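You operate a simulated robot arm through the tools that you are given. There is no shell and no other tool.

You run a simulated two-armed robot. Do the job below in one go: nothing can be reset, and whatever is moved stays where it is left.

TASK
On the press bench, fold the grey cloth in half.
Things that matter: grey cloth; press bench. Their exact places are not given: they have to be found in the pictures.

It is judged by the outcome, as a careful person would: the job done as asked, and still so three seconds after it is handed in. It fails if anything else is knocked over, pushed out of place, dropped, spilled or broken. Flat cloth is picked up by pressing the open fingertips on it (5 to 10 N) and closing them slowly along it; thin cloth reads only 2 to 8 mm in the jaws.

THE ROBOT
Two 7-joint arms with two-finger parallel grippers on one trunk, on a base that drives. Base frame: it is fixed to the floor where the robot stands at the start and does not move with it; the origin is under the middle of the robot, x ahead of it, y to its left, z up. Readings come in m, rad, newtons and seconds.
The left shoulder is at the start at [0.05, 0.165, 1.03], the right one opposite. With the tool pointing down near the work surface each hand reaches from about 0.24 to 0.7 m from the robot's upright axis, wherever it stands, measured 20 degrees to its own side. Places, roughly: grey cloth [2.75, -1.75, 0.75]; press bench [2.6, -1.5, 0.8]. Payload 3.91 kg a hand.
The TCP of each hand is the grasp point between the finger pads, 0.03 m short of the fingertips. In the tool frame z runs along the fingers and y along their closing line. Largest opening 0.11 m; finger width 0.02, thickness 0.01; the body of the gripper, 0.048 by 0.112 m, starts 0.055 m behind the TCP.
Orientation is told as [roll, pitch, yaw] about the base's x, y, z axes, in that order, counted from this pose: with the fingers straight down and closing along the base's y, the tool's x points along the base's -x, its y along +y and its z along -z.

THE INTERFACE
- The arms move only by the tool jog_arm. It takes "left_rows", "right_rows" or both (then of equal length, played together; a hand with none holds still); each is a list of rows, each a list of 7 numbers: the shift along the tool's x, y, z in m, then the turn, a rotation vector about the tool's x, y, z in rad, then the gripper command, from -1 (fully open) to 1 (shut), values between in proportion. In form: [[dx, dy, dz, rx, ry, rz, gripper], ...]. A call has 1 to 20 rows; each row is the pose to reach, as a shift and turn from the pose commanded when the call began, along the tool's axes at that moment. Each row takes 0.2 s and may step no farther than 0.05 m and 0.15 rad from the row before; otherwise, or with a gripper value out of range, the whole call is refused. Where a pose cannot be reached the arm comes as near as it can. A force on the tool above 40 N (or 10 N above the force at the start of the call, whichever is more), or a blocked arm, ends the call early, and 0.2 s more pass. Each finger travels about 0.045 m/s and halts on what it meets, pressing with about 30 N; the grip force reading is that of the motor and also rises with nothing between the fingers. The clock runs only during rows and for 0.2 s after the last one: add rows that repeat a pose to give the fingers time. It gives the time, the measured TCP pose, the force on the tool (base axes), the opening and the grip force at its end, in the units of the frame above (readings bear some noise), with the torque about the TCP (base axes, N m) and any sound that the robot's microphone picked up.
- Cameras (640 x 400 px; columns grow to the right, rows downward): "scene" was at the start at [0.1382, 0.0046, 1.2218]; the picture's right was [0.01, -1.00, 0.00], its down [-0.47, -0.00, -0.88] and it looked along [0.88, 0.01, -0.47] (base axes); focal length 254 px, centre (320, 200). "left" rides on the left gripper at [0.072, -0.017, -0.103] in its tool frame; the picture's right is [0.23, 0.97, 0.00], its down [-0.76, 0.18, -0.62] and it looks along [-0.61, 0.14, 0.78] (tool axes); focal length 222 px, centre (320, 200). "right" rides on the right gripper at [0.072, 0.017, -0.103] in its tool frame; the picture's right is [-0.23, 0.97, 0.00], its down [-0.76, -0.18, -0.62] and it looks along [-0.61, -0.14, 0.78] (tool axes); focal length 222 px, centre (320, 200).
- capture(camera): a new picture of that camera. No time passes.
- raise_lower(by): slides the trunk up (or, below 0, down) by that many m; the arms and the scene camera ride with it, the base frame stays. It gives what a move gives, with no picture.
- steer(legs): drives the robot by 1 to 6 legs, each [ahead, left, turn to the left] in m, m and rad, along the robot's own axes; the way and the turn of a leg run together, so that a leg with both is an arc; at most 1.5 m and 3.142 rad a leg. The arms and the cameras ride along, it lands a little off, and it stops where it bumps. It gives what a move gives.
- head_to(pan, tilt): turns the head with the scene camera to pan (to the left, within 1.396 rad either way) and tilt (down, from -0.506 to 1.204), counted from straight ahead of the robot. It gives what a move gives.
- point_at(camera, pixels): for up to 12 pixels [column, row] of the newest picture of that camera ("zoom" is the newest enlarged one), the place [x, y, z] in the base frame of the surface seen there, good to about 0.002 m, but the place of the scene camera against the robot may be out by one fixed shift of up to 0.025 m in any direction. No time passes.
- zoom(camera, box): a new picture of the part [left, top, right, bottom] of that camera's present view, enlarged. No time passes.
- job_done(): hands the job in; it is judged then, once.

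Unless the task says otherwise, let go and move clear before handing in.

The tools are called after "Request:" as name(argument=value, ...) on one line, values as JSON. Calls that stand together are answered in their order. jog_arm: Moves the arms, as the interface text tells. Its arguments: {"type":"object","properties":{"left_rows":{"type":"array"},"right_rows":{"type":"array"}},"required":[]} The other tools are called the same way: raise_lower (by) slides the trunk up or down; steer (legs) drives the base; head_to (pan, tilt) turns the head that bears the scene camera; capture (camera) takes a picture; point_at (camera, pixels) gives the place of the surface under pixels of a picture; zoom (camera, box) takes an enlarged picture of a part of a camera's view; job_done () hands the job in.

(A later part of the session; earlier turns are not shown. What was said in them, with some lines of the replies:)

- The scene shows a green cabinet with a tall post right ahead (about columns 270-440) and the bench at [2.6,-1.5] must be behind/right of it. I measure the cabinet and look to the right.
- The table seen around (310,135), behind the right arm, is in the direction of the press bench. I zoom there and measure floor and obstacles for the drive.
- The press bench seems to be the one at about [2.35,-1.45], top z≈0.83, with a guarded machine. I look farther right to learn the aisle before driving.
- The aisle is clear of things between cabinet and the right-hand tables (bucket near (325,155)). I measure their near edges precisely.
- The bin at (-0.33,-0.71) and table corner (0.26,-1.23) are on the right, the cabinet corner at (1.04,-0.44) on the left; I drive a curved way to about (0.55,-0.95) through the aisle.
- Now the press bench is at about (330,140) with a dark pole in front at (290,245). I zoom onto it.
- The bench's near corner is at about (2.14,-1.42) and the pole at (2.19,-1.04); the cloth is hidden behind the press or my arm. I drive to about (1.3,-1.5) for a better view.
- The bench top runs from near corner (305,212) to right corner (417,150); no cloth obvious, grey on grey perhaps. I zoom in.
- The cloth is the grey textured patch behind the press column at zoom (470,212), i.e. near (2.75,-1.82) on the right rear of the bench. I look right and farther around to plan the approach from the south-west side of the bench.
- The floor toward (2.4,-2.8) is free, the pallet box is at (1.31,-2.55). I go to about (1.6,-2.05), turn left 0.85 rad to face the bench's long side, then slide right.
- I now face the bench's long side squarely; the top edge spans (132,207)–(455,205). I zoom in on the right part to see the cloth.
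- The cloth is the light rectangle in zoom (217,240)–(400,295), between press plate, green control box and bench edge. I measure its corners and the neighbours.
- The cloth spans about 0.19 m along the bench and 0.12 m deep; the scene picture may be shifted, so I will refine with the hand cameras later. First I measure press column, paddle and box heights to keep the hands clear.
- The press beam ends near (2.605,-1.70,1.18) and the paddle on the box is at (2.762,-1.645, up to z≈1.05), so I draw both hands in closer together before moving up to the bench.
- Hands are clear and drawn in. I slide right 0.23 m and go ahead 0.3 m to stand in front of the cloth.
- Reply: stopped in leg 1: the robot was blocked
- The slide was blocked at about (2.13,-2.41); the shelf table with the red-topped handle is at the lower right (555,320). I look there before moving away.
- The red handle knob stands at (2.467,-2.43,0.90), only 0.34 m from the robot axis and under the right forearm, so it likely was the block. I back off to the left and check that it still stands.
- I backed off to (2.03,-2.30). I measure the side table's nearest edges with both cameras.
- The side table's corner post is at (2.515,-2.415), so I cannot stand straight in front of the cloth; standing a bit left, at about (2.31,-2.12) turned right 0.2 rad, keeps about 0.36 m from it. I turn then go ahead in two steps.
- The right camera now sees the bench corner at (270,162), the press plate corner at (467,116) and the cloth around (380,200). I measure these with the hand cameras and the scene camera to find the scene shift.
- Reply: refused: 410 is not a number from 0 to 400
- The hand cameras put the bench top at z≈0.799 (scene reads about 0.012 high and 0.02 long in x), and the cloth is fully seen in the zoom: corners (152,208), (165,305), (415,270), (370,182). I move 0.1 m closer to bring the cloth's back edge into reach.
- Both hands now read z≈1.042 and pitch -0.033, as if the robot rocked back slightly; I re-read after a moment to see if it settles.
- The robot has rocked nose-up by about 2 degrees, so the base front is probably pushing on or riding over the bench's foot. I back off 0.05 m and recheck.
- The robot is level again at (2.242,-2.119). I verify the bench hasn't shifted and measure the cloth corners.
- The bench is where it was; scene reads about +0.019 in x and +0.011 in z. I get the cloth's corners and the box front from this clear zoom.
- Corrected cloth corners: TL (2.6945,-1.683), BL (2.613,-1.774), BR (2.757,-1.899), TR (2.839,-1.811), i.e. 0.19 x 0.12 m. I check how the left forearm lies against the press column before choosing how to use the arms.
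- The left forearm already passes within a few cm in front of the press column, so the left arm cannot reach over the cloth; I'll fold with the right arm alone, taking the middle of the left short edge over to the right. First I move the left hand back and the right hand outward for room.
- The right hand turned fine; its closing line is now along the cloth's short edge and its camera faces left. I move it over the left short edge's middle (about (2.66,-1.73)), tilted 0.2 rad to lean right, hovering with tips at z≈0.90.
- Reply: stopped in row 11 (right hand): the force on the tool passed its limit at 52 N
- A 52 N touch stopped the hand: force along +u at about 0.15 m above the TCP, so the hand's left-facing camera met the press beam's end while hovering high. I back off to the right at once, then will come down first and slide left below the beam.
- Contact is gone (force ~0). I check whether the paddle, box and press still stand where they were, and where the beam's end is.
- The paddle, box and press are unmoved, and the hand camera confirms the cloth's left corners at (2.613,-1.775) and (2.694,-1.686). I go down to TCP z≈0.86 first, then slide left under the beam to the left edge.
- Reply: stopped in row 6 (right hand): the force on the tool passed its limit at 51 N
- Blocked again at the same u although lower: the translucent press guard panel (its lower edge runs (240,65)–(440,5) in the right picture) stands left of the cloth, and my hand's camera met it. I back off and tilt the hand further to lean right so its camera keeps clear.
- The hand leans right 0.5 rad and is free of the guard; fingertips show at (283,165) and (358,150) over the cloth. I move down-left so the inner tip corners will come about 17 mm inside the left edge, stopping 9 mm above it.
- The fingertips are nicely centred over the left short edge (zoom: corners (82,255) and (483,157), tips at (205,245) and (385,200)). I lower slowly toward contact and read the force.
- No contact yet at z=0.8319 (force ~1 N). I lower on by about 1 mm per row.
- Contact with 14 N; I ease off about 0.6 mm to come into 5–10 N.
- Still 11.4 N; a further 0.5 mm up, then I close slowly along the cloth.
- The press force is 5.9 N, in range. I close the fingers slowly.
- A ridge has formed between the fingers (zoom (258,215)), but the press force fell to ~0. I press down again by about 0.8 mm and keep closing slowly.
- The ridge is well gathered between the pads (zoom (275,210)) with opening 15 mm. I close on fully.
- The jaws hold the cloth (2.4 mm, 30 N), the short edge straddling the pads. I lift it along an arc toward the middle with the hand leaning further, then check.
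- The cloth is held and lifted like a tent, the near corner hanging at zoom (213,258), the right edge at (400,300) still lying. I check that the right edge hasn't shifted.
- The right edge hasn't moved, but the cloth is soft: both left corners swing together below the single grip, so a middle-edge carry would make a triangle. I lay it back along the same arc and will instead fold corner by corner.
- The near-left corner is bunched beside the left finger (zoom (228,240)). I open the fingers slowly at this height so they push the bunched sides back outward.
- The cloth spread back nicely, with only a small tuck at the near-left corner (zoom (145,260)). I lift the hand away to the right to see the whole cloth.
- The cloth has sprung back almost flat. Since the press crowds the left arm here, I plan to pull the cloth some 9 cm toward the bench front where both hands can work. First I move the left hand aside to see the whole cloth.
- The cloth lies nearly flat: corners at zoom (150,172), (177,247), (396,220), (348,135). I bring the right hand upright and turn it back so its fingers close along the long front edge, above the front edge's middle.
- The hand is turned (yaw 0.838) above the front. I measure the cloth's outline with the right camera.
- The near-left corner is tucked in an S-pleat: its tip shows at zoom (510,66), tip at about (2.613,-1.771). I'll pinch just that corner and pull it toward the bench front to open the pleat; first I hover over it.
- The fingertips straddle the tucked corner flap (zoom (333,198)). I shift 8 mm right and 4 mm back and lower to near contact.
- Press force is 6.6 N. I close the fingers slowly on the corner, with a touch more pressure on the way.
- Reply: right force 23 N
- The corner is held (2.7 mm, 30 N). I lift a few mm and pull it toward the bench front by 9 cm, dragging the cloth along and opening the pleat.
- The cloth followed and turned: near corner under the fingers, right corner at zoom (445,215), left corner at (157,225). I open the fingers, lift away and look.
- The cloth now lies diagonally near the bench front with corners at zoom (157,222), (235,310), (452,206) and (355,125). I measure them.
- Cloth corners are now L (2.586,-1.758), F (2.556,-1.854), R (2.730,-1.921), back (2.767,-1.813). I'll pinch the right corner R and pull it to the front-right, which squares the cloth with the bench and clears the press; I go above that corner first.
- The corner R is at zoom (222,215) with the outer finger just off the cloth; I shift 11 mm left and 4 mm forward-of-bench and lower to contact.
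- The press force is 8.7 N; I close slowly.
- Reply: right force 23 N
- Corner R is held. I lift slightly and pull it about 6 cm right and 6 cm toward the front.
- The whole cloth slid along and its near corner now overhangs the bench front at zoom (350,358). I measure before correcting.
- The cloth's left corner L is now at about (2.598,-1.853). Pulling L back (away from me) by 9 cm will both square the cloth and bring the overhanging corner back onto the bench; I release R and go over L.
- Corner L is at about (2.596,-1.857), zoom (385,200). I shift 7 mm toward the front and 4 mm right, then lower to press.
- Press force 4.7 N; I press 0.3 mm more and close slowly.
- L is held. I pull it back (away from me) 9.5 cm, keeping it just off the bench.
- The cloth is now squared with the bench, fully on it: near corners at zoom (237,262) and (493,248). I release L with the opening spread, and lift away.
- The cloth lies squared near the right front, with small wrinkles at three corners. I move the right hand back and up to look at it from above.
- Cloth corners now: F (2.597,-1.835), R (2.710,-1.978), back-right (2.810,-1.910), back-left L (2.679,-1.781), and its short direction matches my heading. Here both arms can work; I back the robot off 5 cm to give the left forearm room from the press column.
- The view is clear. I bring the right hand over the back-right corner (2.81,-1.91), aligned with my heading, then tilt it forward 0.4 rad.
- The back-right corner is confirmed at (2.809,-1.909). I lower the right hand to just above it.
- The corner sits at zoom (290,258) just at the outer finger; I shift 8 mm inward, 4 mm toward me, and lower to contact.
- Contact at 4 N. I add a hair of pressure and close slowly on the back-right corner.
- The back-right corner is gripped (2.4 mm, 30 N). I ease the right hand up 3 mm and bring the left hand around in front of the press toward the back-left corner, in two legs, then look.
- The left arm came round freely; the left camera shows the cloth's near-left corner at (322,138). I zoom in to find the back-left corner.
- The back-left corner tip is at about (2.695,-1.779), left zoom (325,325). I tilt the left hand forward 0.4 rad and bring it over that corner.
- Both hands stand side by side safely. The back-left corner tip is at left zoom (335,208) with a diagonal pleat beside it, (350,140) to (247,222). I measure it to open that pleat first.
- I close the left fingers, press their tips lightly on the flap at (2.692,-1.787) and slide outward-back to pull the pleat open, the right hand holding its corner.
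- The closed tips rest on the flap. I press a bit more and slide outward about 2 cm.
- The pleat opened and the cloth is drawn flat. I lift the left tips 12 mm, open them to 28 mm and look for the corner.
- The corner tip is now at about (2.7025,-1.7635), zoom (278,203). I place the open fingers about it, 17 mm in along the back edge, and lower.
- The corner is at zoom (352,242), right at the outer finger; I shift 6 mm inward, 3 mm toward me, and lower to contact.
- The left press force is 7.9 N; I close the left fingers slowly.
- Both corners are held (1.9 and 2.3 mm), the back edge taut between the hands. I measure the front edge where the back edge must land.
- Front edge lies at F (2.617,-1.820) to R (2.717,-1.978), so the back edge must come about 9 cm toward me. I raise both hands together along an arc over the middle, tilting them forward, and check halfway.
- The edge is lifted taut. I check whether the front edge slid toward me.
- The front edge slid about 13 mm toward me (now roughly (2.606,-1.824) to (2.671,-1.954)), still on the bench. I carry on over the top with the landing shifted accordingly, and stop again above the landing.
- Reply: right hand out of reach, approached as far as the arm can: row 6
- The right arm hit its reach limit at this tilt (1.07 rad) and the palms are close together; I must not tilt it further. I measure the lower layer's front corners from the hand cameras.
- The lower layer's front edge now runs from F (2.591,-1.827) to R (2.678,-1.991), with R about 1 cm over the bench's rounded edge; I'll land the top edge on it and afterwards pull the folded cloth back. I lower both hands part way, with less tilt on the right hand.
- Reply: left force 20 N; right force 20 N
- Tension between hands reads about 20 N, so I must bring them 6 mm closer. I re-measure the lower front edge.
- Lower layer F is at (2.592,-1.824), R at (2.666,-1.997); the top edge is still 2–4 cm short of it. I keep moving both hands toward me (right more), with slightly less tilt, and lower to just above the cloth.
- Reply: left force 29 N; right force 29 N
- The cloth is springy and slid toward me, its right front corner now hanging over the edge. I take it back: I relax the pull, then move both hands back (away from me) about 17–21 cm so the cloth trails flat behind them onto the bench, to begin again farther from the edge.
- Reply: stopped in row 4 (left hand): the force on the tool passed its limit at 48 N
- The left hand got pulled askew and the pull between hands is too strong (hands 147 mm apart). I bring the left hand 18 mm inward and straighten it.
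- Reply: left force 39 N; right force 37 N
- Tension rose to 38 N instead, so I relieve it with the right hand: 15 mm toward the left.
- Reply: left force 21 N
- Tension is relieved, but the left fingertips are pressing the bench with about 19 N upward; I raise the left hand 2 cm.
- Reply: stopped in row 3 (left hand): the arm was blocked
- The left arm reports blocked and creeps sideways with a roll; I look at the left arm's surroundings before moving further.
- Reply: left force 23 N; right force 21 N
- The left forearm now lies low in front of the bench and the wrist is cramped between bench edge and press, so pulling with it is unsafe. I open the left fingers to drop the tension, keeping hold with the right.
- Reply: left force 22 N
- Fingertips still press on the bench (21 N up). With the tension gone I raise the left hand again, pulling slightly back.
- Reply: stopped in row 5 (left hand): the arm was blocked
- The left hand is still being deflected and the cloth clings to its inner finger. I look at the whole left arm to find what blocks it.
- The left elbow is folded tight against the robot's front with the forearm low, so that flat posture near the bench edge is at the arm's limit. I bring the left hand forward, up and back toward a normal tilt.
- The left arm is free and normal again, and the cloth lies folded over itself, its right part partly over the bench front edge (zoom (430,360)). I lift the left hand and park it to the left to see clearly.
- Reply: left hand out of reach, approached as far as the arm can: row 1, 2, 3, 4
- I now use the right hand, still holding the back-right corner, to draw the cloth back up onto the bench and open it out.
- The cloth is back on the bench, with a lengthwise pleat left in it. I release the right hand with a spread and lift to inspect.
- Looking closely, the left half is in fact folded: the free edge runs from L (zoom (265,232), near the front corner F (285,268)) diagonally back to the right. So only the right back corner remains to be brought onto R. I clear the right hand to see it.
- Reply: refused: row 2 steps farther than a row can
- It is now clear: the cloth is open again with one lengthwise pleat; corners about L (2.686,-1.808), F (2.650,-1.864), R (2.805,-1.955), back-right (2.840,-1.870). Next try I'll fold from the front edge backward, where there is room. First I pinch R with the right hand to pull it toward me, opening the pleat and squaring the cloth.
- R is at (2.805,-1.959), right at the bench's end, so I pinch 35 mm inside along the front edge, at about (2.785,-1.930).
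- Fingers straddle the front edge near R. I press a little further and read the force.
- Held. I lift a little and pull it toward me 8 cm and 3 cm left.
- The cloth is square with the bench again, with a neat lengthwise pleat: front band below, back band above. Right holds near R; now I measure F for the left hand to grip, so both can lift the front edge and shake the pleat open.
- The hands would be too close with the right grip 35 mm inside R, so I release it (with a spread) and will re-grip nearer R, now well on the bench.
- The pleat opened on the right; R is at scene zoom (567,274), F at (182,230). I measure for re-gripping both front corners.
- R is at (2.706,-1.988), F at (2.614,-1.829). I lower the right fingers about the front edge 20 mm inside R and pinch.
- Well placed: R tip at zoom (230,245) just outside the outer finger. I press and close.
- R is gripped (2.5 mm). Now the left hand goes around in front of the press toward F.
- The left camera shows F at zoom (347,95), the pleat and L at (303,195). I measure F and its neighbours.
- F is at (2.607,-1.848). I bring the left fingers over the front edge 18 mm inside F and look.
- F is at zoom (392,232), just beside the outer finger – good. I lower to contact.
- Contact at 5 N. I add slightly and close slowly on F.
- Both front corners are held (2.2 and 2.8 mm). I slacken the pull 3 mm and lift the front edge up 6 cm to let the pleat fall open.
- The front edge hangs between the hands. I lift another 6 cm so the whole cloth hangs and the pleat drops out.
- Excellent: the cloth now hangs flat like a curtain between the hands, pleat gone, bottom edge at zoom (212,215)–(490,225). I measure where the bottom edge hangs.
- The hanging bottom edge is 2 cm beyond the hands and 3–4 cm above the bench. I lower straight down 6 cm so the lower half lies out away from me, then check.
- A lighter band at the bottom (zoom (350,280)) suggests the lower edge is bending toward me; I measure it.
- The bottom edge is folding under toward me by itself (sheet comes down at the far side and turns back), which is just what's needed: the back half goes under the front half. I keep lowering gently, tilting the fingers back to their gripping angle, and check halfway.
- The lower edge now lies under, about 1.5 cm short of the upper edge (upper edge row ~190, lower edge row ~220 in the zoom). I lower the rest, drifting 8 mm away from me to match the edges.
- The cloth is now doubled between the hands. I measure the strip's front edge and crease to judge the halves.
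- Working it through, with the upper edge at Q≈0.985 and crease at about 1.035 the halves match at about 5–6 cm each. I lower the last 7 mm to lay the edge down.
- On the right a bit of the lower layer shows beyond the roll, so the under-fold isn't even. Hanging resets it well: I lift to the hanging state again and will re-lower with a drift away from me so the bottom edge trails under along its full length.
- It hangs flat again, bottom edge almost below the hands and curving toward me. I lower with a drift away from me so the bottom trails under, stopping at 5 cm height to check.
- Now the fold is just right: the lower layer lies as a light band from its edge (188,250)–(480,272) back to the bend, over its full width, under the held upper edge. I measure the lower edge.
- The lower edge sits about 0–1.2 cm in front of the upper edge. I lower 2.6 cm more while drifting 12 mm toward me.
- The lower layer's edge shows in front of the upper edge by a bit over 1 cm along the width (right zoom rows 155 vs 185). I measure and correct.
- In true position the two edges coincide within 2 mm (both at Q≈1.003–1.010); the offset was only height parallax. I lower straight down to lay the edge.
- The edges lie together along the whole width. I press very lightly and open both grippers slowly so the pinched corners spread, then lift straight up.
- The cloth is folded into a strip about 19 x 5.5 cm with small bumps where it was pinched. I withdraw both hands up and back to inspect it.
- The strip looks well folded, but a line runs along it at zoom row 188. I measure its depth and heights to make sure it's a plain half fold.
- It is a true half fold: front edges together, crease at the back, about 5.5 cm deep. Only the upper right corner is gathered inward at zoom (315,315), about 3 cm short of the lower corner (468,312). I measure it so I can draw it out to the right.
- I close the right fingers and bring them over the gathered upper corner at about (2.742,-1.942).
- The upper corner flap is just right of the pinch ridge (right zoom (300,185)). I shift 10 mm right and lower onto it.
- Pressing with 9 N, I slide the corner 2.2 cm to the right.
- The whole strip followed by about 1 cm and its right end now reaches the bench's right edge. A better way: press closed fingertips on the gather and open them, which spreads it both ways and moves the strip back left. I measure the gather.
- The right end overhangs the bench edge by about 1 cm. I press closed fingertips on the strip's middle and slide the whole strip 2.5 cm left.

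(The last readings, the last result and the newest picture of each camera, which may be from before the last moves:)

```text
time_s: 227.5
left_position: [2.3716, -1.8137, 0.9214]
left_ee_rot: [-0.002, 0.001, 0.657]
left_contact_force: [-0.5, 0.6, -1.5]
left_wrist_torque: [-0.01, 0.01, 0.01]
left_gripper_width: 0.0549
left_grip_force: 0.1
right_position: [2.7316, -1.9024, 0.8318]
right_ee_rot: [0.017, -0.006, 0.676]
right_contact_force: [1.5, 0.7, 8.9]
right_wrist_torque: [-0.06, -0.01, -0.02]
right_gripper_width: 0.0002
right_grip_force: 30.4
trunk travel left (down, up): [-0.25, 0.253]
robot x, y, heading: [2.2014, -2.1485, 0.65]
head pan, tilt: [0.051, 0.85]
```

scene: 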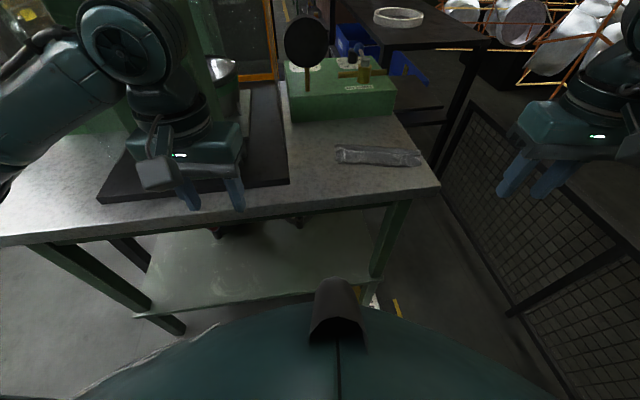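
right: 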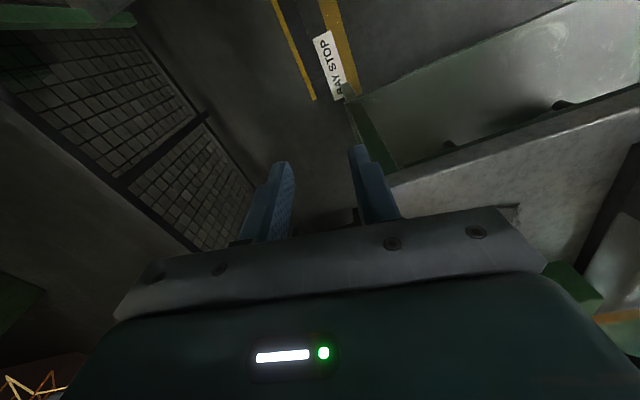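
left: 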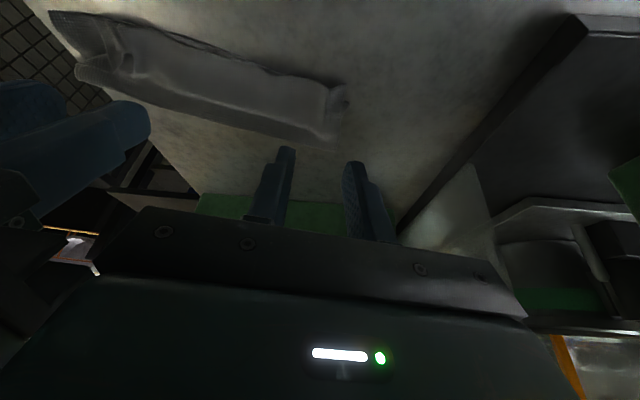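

Request:
jog_arm(right_rows=[[0, 0.005, 0, 0, 0, 0, 1], [0, 0.01, 0, 0, 0, 0, 1], [0, 0.015, 0, 0, 0, 0, 1], [0, 0.02, 0, 0, 0, 0, 1], [0, 0.025, 0, 0, 0, 0, 1], [0, 0.03, 0, 0, 0, 0, 1], [0, 0.03, -0.003, 0, 0, 0, 1], [0, 0.03, -0.03, 0, 0, 0, 1], [0.02, 0, -0.05, 0, 0, 0, 1], [0.03, -0.04, -0.06, 0, 0, 0, 1], [0.04, -0.08, -0.06, 0, 0, 0, 1], [0.06, -0.11, -0.06, 0, 0, 0, 1], [0.06, -0.11, -0.06, 0, 0, 0, 1]])

Request:
zoom(camera="scene", box=[310, 120, 430, 190])

Request:
zoom(camera="right", box=[180, 40, 500, 240])

```text
time_s: 230.3
left_position: [2.3711, -1.8138, 0.9218]
left_ee_rot: [-0.001, 0.002, 0.657]
left_contact_force: [-0.9, -0.4, 0.4]
left_wrist_torque: [0.0, 0.01, 0.01]
left_gripper_width: 0.0549
left_grip_force: 0.0
right_position: [2.7556, -2.026, 0.8907]
right_ee_rot: [0.018, -0.001, 0.675]
right_contact_force: [-0.4, -0.2, 0.7]
right_wrist_torque: [-0.02, -0.01, -0.01]
right_gripper_width: 0.0
right_grip_force: 29.8
trunk travel left (down, up): [-0.25, 0.253]
robot x, y, heading: [2.1989, -2.1462, 0.653]
head pan, tilt: [0.051, 0.85]
```

```text
5.33 times, centred on (370, 155) of scene
```

zoom: 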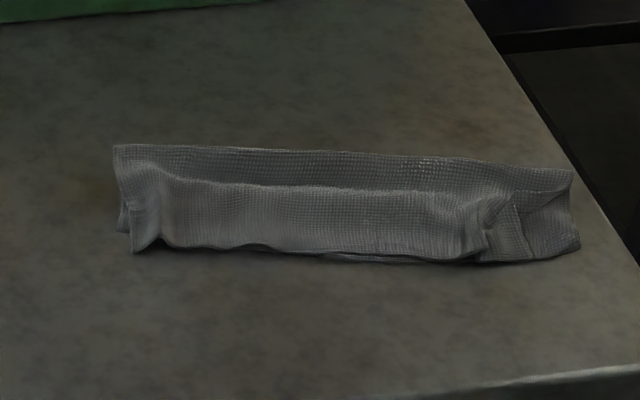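

```text
2.00 times, centred on (340, 140) of right
```

zoom: 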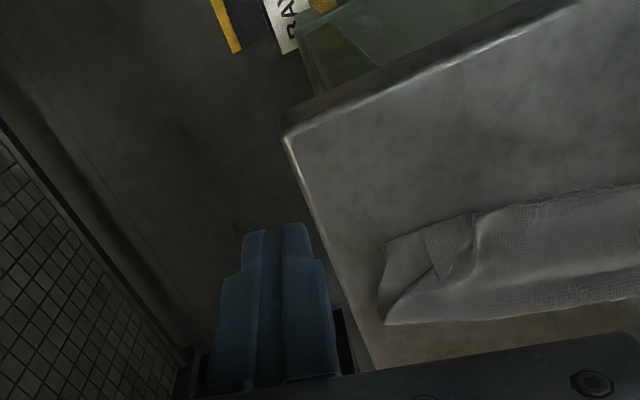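

The strip is back fully on the bench. I zoom the right end to see the corner flap.

Request:
zoom(camera="right", box=[350, 120, 460, 210])

Request:
point_at(camera="zoom", pixels=[[150, 170], [260, 160], [330, 130], [290, 270], [150, 340], [340, 190], [230, 200], [400, 150]])

```text
4.44 times, centred on (405, 165) of right
```

zoom: 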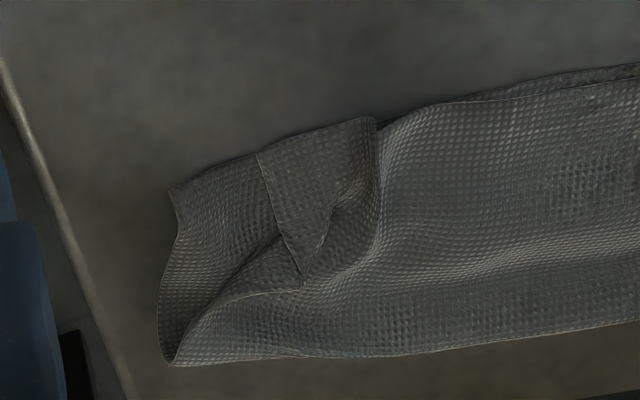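

```text
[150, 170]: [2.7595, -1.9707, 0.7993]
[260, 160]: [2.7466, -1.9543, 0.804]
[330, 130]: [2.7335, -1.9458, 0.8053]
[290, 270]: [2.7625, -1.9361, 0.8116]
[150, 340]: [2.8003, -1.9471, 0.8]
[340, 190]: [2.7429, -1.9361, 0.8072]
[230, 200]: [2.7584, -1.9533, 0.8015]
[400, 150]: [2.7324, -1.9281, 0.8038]
```

Now it is plain: the upper corner R lies at zoom (258,153), only 1.6 cm short of the lower corner (172,190), with a small pleat at (375,150). I'll pin the strip with the left fingertips at its left third while the right draws R outward. First the left hand goes there.

Request:
jog_arm(left_rows=[[-0.003, -0.03, -0.01, 0, 0, 0, 0.4], [-0.006, -0.06, -0.02, 0, 0, 0, 0.8], [-0.009, -0.09, -0.03, 0, 0, 0, 1], [-0.0111, -0.117, -0.03, 0, 0, 0, 1], [-0.04, -0.133, -0.025, 0, 0, 0, 1], [-0.069, -0.149, -0.02, 0, 0, 0, 1], [-0.098, -0.165, -0.015, 0, 0, 0, 1], [-0.1263, -0.1802, -0.01, 0, 0, 0, 1], [-0.1263, -0.1802, -0.01, 0, 0, 0, 1]])

Request:
jog_arm(left_rows=[[0, 0, 0, 0, -0.13, 0, 1], [0, 0, 0, 0, -0.26, 0, 1], [0, 0, 0, 0, -0.4, 0, 1], [0, 0, 0, 0, -0.4, 0, 1]])

Request:
jog_arm(left_rows=[[-0.015, -0.008, 0.026, 0, 0, 0, 1], [-0.031, -0.016, 0.052, 0, 0, 0, 1], [-0.046, -0.025, 0.078, 0, 0, 0, 1], [-0.0615, -0.0327, 0.1041, 0, 0, 0, 1], [-0.0615, -0.0327, 0.1041, 0, 0, 0, 1]])

Request:
zoom(camera="left", box=[100, 20, 460, 240])

```text
time_s: 232.3
left_position: [2.5811, -1.8789, 0.9329]
left_ee_rot: [-0.003, 0.001, 0.657]
left_contact_force: [-0.4, 0.8, 0.2]
left_wrist_torque: [-0.01, 0.03, -0.02]
left_gripper_width: 0.0
left_grip_force: 30.0
right_position: [2.7558, -2.0263, 0.8905]
right_ee_rot: [0.015, -0.003, 0.676]
right_contact_force: [-1.1, 0.2, 0.2]
right_wrist_torque: [-0.02, 0.0, 0.01]
right_gripper_width: 0.0
right_grip_force: 30.5
trunk travel left (down, up): [-0.25, 0.253]
robot x, y, heading: [2.2011, -2.1499, 0.642]
head pan, tilt: [0.051, 0.85]
```

```text
time_s: 233.3
left_position: [2.5805, -1.8778, 0.9342]
left_ee_rot: [-0.004, -0.401, 0.658]
left_contact_force: [-0.3, -0.6, -0.2]
left_wrist_torque: [0.0, 0.04, 0.03]
left_gripper_width: 0.0002
left_grip_force: 30.1
right_position: [2.7552, -2.0262, 0.8892]
right_ee_rot: [0.016, 0.0, 0.677]
right_contact_force: [0.4, 0.6, -0.6]
right_wrist_torque: [-0.01, 0.03, 0.02]
right_gripper_width: 0.0
right_grip_force: 30.2
trunk travel left (down, up): [-0.25, 0.253]
robot x, y, heading: [2.2018, -2.149, 0.652]
head pan, tilt: [0.051, 0.85]
```

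```text
time_s: 234.5
left_position: [2.678, -1.8443, 0.8597]
left_ee_rot: [-0.002, -0.398, 0.657]
left_contact_force: [-0.1, 0.7, 0.4]
left_wrist_torque: [0.01, 0.05, 0.01]
left_gripper_width: 0.0
left_grip_force: 30.6
right_position: [2.7546, -2.0258, 0.8898]
right_ee_rot: [0.016, -0.002, 0.676]
right_contact_force: [-0.5, -0.4, 0.4]
right_wrist_torque: [0.02, 0.01, -0.01]
right_gripper_width: 0.0002
right_grip_force: 30.0
trunk travel left (down, up): [-0.25, 0.253]
robot x, y, heading: [2.2022, -2.1479, 0.654]
head pan, tilt: [0.051, 0.85]
```

```text
1.78 times, centred on (280, 130) of left
```

zoom: 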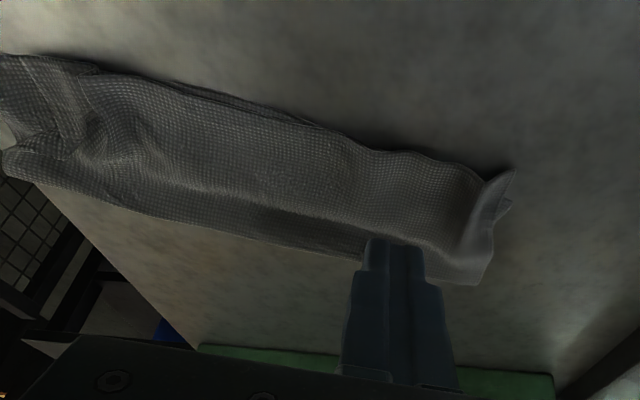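

The strip's left end is neat. I lower the left tips to pin it.

Request:
jog_arm(left_rows=[[0.0034, 0, 0.008, 0, 0, 0, 1], [0.0068, 0, 0.016, 0, 0, 0, 1], [0.0095, 0, 0.0225, 0, 0, 0, 1], [0.0105, 0, 0.0249, 0, 0, 0, 1], [0.0105, 0, 0.0249, 0, 0, 0, 1]])

```text
time_s: 235.7
left_position: [2.6778, -1.8471, 0.8345]
left_ee_rot: [-0.002, -0.397, 0.656]
left_contact_force: [0.8, -0.9, 0.7]
left_wrist_torque: [0.02, 0.02, -0.02]
left_gripper_width: 0.0
left_grip_force: 29.6
right_position: [2.7542, -2.026, 0.8898]
right_ee_rot: [0.016, -0.002, 0.676]
right_contact_force: [0.0, -0.2, -0.4]
right_wrist_torque: [-0.02, -0.02, -0.03]
right_gripper_width: 0.0001
right_grip_force: 29.9
trunk travel left (down, up): [-0.25, 0.253]
robot x, y, heading: [2.2038, -2.1487, 0.652]
head pan, tilt: [0.051, 0.85]
```

Request:
jog_arm(left_rows=[[0.0004, 0, 0.001, 0, 0, 0, 1], [0.0009, 0, 0.002, 0, 0, 0, 1], [0.0009, 0, 0.002, 0, 0, 0, 1], [0.0009, 0, 0.002, 0, 0, 0, 1], [0.0009, 0, 0.002, 0, 0, 0, 1]], right_rows=[[-0.0145, 0.021, 0.005, 0, 0, 0, 1], [-0.029, 0.042, 0.015, 0, 0, 0, 1], [-0.0435, 0.0625, 0.03, 0, 0, 0, 1], [-0.0435, 0.0625, 0.045, 0, 0, 0, 1], [-0.0435, 0.0625, 0.052, 0, 0, 0, 1]])

Request:
zoom(camera="right", box=[220, 80, 440, 220])

```text
time_s: 236.9
left_position: [2.6768, -1.8463, 0.8335]
left_ee_rot: [-0.002, -0.402, 0.656]
left_contact_force: [2.7, 1.9, 11.2]
left_wrist_torque: [0.09, -0.09, 0.06]
left_gripper_width: 0.0
left_grip_force: 30.4
right_position: [2.7482, -1.9508, 0.8395]
right_ee_rot: [0.017, -0.002, 0.676]
right_contact_force: [0.1, -0.5, -0.6]
right_wrist_torque: [-0.01, -0.02, 0.02]
right_gripper_width: 0.0
right_grip_force: 30.1
trunk travel left (down, up): [-0.25, 0.253]
robot x, y, heading: [2.2028, -2.1498, 0.648]
head pan, tilt: [0.051, 0.85]
```

```text
2.86 times, centred on (330, 150) of right
```

zoom: 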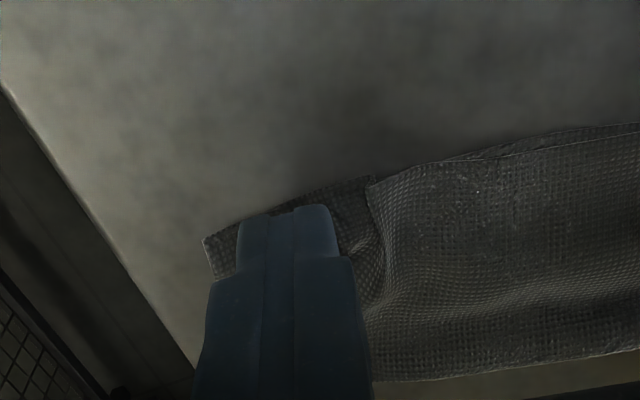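

Request:
jog_arm(right_rows=[[0, 0, 0.003, 0, 0, 0, 1], [0, 0, 0.006, 0, 0, 0, 1], [0, 0, 0.0075, 0, 0, 0, 1], [0, 0, 0.0075, 0, 0, 0, 1]])

```text
time_s: 237.9
left_position: [2.6769, -1.8472, 0.8327]
left_ee_rot: [-0.002, -0.4, 0.655]
left_contact_force: [2.7, 1.9, 16.2]
left_wrist_torque: [0.07, -0.15, -0.02]
left_gripper_width: 0.0
left_grip_force: 30.0
right_position: [2.7488, -1.9498, 0.8329]
right_ee_rot: [0.015, -0.004, 0.675]
right_contact_force: [-0.3, -0.7, 3.1]
right_wrist_torque: [-0.03, -0.02, -0.02]
right_gripper_width: 0.0
right_grip_force: 29.8
trunk travel left (down, up): [-0.25, 0.253]
robot x, y, heading: [2.2027, -2.1482, 0.65]
head pan, tilt: [0.051, 0.85]
```

Left pins with 16 N, right touches with 3 N. I slide the right tips 2 cm outward.

Request:
jog_arm(right_rows=[[0, -0.003, 0.0004, 0, 0, 0, 1], [-0.0005, -0.007, 0.0004, 0, 0, 0, 1], [-0.001, -0.011, 0.0004, 0, 0, 0, 1], [-0.0015, -0.015, 0.0004, 0, 0, 0, 1], [-0.002, -0.019, 0.0004, 0, 0, 0, 1], [-0.002, -0.021, 0.0004, 0, 0, 0, 1], [-0.002, -0.021, -0.004, 0, 0, 0, 1], [-0.002, -0.021, -0.03, 0, 0, 0, 1], [0.03, -0.03, -0.05, 0, 0, 0, 1], [0.06, -0.05, -0.06, 0, 0, 0, 1], [0.06, -0.05, -0.06, 0, 0, 0, 1]])

Request:
zoom(camera="right", box=[300, 80, 520, 220])

Request:
zoom(camera="scene", box=[310, 120, 430, 190])

```text
time_s: 240.3
left_position: [2.6756, -1.8471, 0.8336]
left_ee_rot: [-0.003, -0.4, 0.655]
left_contact_force: [0.6, -0.1, 18.0]
left_wrist_torque: [0.08, -0.03, 0.01]
left_gripper_width: 0.0
left_grip_force: 29.9
right_position: [2.7318, -2.0265, 0.8906]
right_ee_rot: [0.015, -0.004, 0.676]
right_contact_force: [0.9, -0.8, 0.0]
right_wrist_torque: [0.0, -0.03, -0.01]
right_gripper_width: 0.0002
right_grip_force: 30.5
trunk travel left (down, up): [-0.25, 0.253]
robot x, y, heading: [2.1977, -2.1503, 0.648]
head pan, tilt: [0.051, 0.85]
```

```text
2.86 times, centred on (410, 150) of right
```

zoom: 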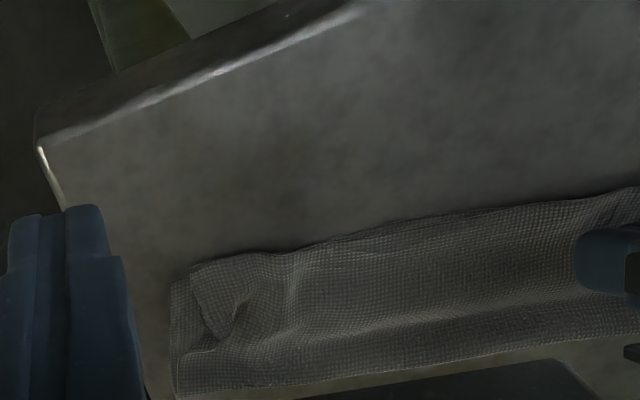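

```text
5.33 times, centred on (370, 155) of scene
```

zoom: 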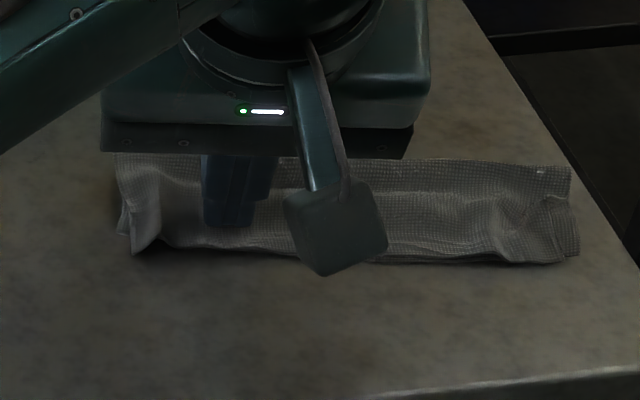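

The upper corner now lies within about 7 mm of the lower one, and the strip stayed in place. I lift the left hand off and retire it, then view the result.

Request:
jog_arm(left_rows=[[-0.004, 0, -0.0095, 0, 0, 0, 1], [-0.012, 0, -0.028, 0, 0, 0, 1], [-0.02, 0, -0.047, 0, 0.07, 0, 1], [-0.02, 0.002, -0.067, 0, 0.14, 0, 1], [-0.005, 0.01, -0.087, 0, 0.21, 0, 1], [0.02, 0.02, -0.107, 0, 0.28, 0, 1], [0.05, 0.03, -0.127, 0, 0.35, 0, 1], [0.085, 0.05, -0.137, 0, 0.4, 0, 0.8], [0.12, 0.08, -0.147, 0, 0.4, 0, 0.5], [0.15, 0.11, -0.157, 0, 0.4, 0, 0.0], [0.17, 0.15, -0.157, 0, 0.4, 0, 0.0], [0.18, 0.19, -0.157, 0, 0.4, 0, 0.0]])

Request:
zoom(camera="scene", box=[310, 120, 430, 190])

Request:
point_at(camera="zoom", pixels=[[120, 160], [140, 250], [125, 228], [565, 168], [575, 250], [350, 160], [350, 190], [350, 225], [350, 255], [470, 258]])

```text
time_s: 242.9
left_position: [2.3803, -1.8349, 0.9095]
left_ee_rot: [-0.002, 0.002, 0.657]
left_contact_force: [-0.1, 0.6, -0.3]
left_wrist_torque: [-0.01, 0.0, 0.0]
left_gripper_width: 0.0553
left_grip_force: 0.0
right_position: [2.7349, -2.0259, 0.8896]
right_ee_rot: [0.016, -0.002, 0.675]
right_contact_force: [0.3, 0.2, 0.3]
right_wrist_torque: [0.0, -0.01, 0.01]
right_gripper_width: 0.0001
right_grip_force: 30.0
trunk travel left (down, up): [-0.25, 0.253]
robot x, y, heading: [2.2031, -2.1471, 0.65]
head pan, tilt: [0.051, 0.85]
```

```text
5.33 times, centred on (370, 155) of scene
```

zoom: 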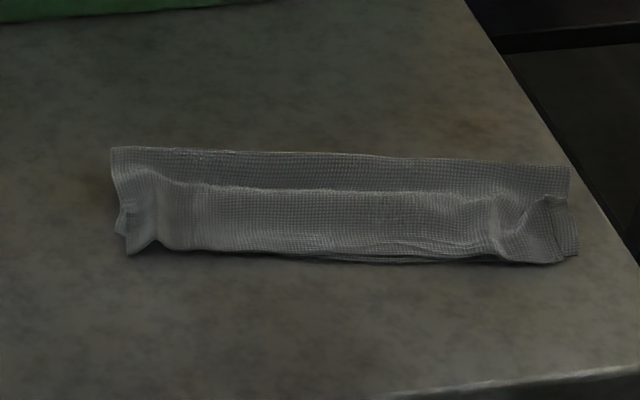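

```text
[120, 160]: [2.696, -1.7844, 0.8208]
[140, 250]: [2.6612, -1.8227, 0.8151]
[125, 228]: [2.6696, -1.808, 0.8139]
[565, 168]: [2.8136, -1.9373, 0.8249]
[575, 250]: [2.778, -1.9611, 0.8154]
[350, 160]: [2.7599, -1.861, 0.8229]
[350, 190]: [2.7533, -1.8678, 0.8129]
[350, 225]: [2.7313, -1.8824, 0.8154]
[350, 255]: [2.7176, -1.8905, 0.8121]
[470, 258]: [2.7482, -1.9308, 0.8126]
```

The strip is a neat rectangle, about 19 x 5.5 cm, edges together in front and crease behind. I move the right hand up and clear, and check the surroundings (broom, press, box) for any disturbance.

Request:
jog_arm(right_rows=[[0.03, 0, -0.03, 0, 0, 0, 1], [0.06, 0, -0.06, 0, 0, 0, 0.8], [0.09, 0.01, -0.09, 0, 0, 0, 0.4], [0.11, 0.02, -0.11, 0, 0, 0, 0.0], [0.12, 0.03, -0.12, 0, 0, 0, 0.0]])

Request:
head_to(pan=0.0, tilt=0.6)

Request:
capture(camera="scene")

Request:
head_to(pan=-1.2, tilt=0.9)

Request:
capture(camera="scene")

Request:
capture(camera="right")

```text
time_s: 244.1
left_position: [2.3799, -1.8354, 0.909]
left_ee_rot: [-0.002, 0.002, 0.656]
left_contact_force: [0.6, 0.5, 0.4]
left_wrist_torque: [-0.01, -0.01, 0.01]
left_gripper_width: 0.0551
left_grip_force: 0.0
right_position: [2.6225, -2.0809, 1.0108]
right_ee_rot: [0.016, -0.003, 0.677]
right_contact_force: [-0.1, -0.7, 0.8]
right_wrist_torque: [-0.03, 0.02, -0.03]
right_gripper_width: 0.055
right_grip_force: 0.1
trunk travel left (down, up): [-0.25, 0.253]
robot x, y, heading: [2.2007, -2.1478, 0.651]
head pan, tilt: [0.051, 0.85]
```

```text
time_s: 244.9
left_position: [2.3821, -1.8359, 0.9083]
left_ee_rot: [-0.003, 0.002, 0.657]
left_contact_force: [-0.9, 0.4, -0.3]
left_wrist_torque: [0.01, -0.01, -0.03]
left_gripper_width: 0.055
left_grip_force: 0.0
right_position: [2.6232, -2.0811, 1.0107]
right_ee_rot: [0.016, -0.002, 0.676]
right_contact_force: [0.1, -0.2, 0.7]
right_wrist_torque: [-0.03, 0.01, 0.0]
right_gripper_width: 0.0551
right_grip_force: 0.0
trunk travel left (down, up): [-0.25, 0.253]
robot x, y, heading: [2.2003, -2.1493, 0.652]
head pan, tilt: [0.0, 0.6]
```

```text
taken
```

scene: 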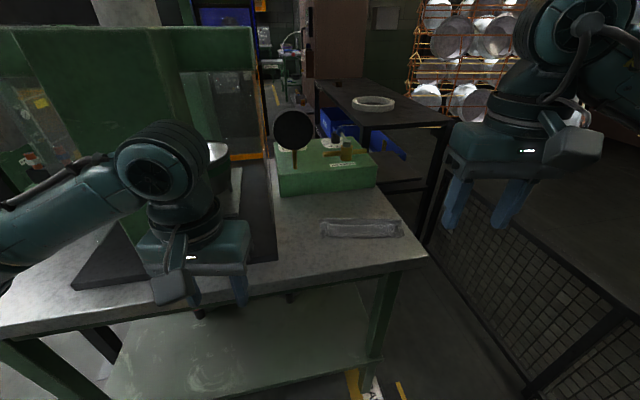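

```text
time_s: 246.3
left_position: [2.3809, -1.8365, 0.9083]
left_ee_rot: [-0.001, 0.002, 0.656]
left_contact_force: [-0.5, -0.2, 0.2]
left_wrist_torque: [0.03, 0.01, 0.04]
left_gripper_width: 0.055
left_grip_force: 0.0
right_position: [2.6223, -2.0807, 1.0108]
right_ee_rot: [0.016, -0.002, 0.677]
right_contact_force: [-0.4, -0.3, -0.8]
right_wrist_torque: [-0.01, 0.01, 0.0]
right_gripper_width: 0.0551
right_grip_force: 0.1
trunk travel left (down, up): [-0.25, 0.253]
robot x, y, heading: [2.2015, -2.1506, 0.647]
head pan, tilt: [-1.201, 0.901]
```

```text
taken
```

scene: 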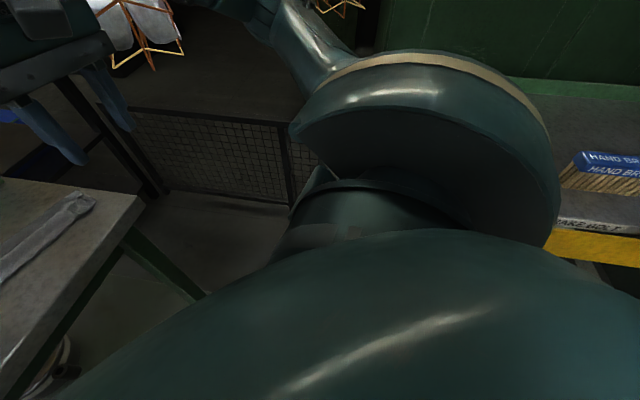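

```text
taken
```

right: 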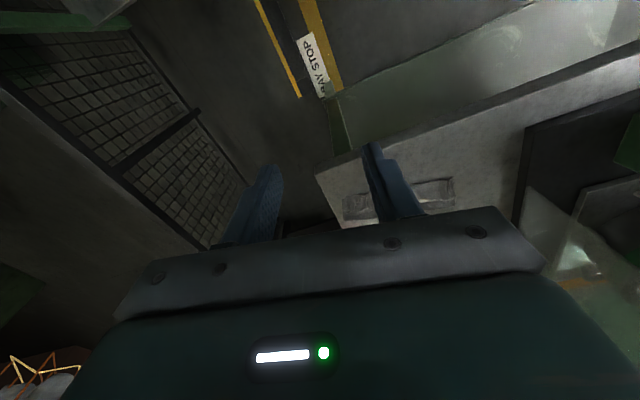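

The cloth lies folded in half on the press bench (first picture, (322,225)–(402,235)). The paddle, box and press stand as before, both hands are empty and clear, and I see nothing knocked over, although the broom by the side table is hidden from view here. I hand the job in.

Request:
job_done()

```text
The job is handed in.
```

I folded the grey cloth in half on the press bench and handed the job in. It now lies as a neat strip, about 19 by 5.5 cm. The two long edges meet at the front and the fold is at the back.

- **Alignment:** the edges match to within a few millimetres along most of the front. At the right end the upper corner is about 7 mm short of the lower one. A few small bumps remain where the cloth was gripped.
- **Position:** the cloth is nearer the front right of the bench than where it started. The press and guard left the left arm no room at the original spot.
- **Contacts:** while reaching in, the right hand touched the press's clear guard twice, at about 50 N each time. The press plate and the paddle measured unmoved after the first touch, and nothing looked out of place at the end. While driving, the robot was also stopped once beside the side table that the broom leans on.
- **Not checked:** the broom was hidden behind the arm at the end, so I couldn't confirm it is still standing. I saw its handle upright just after that stop.

Both hands were empty and clear of the bench when I handed in.
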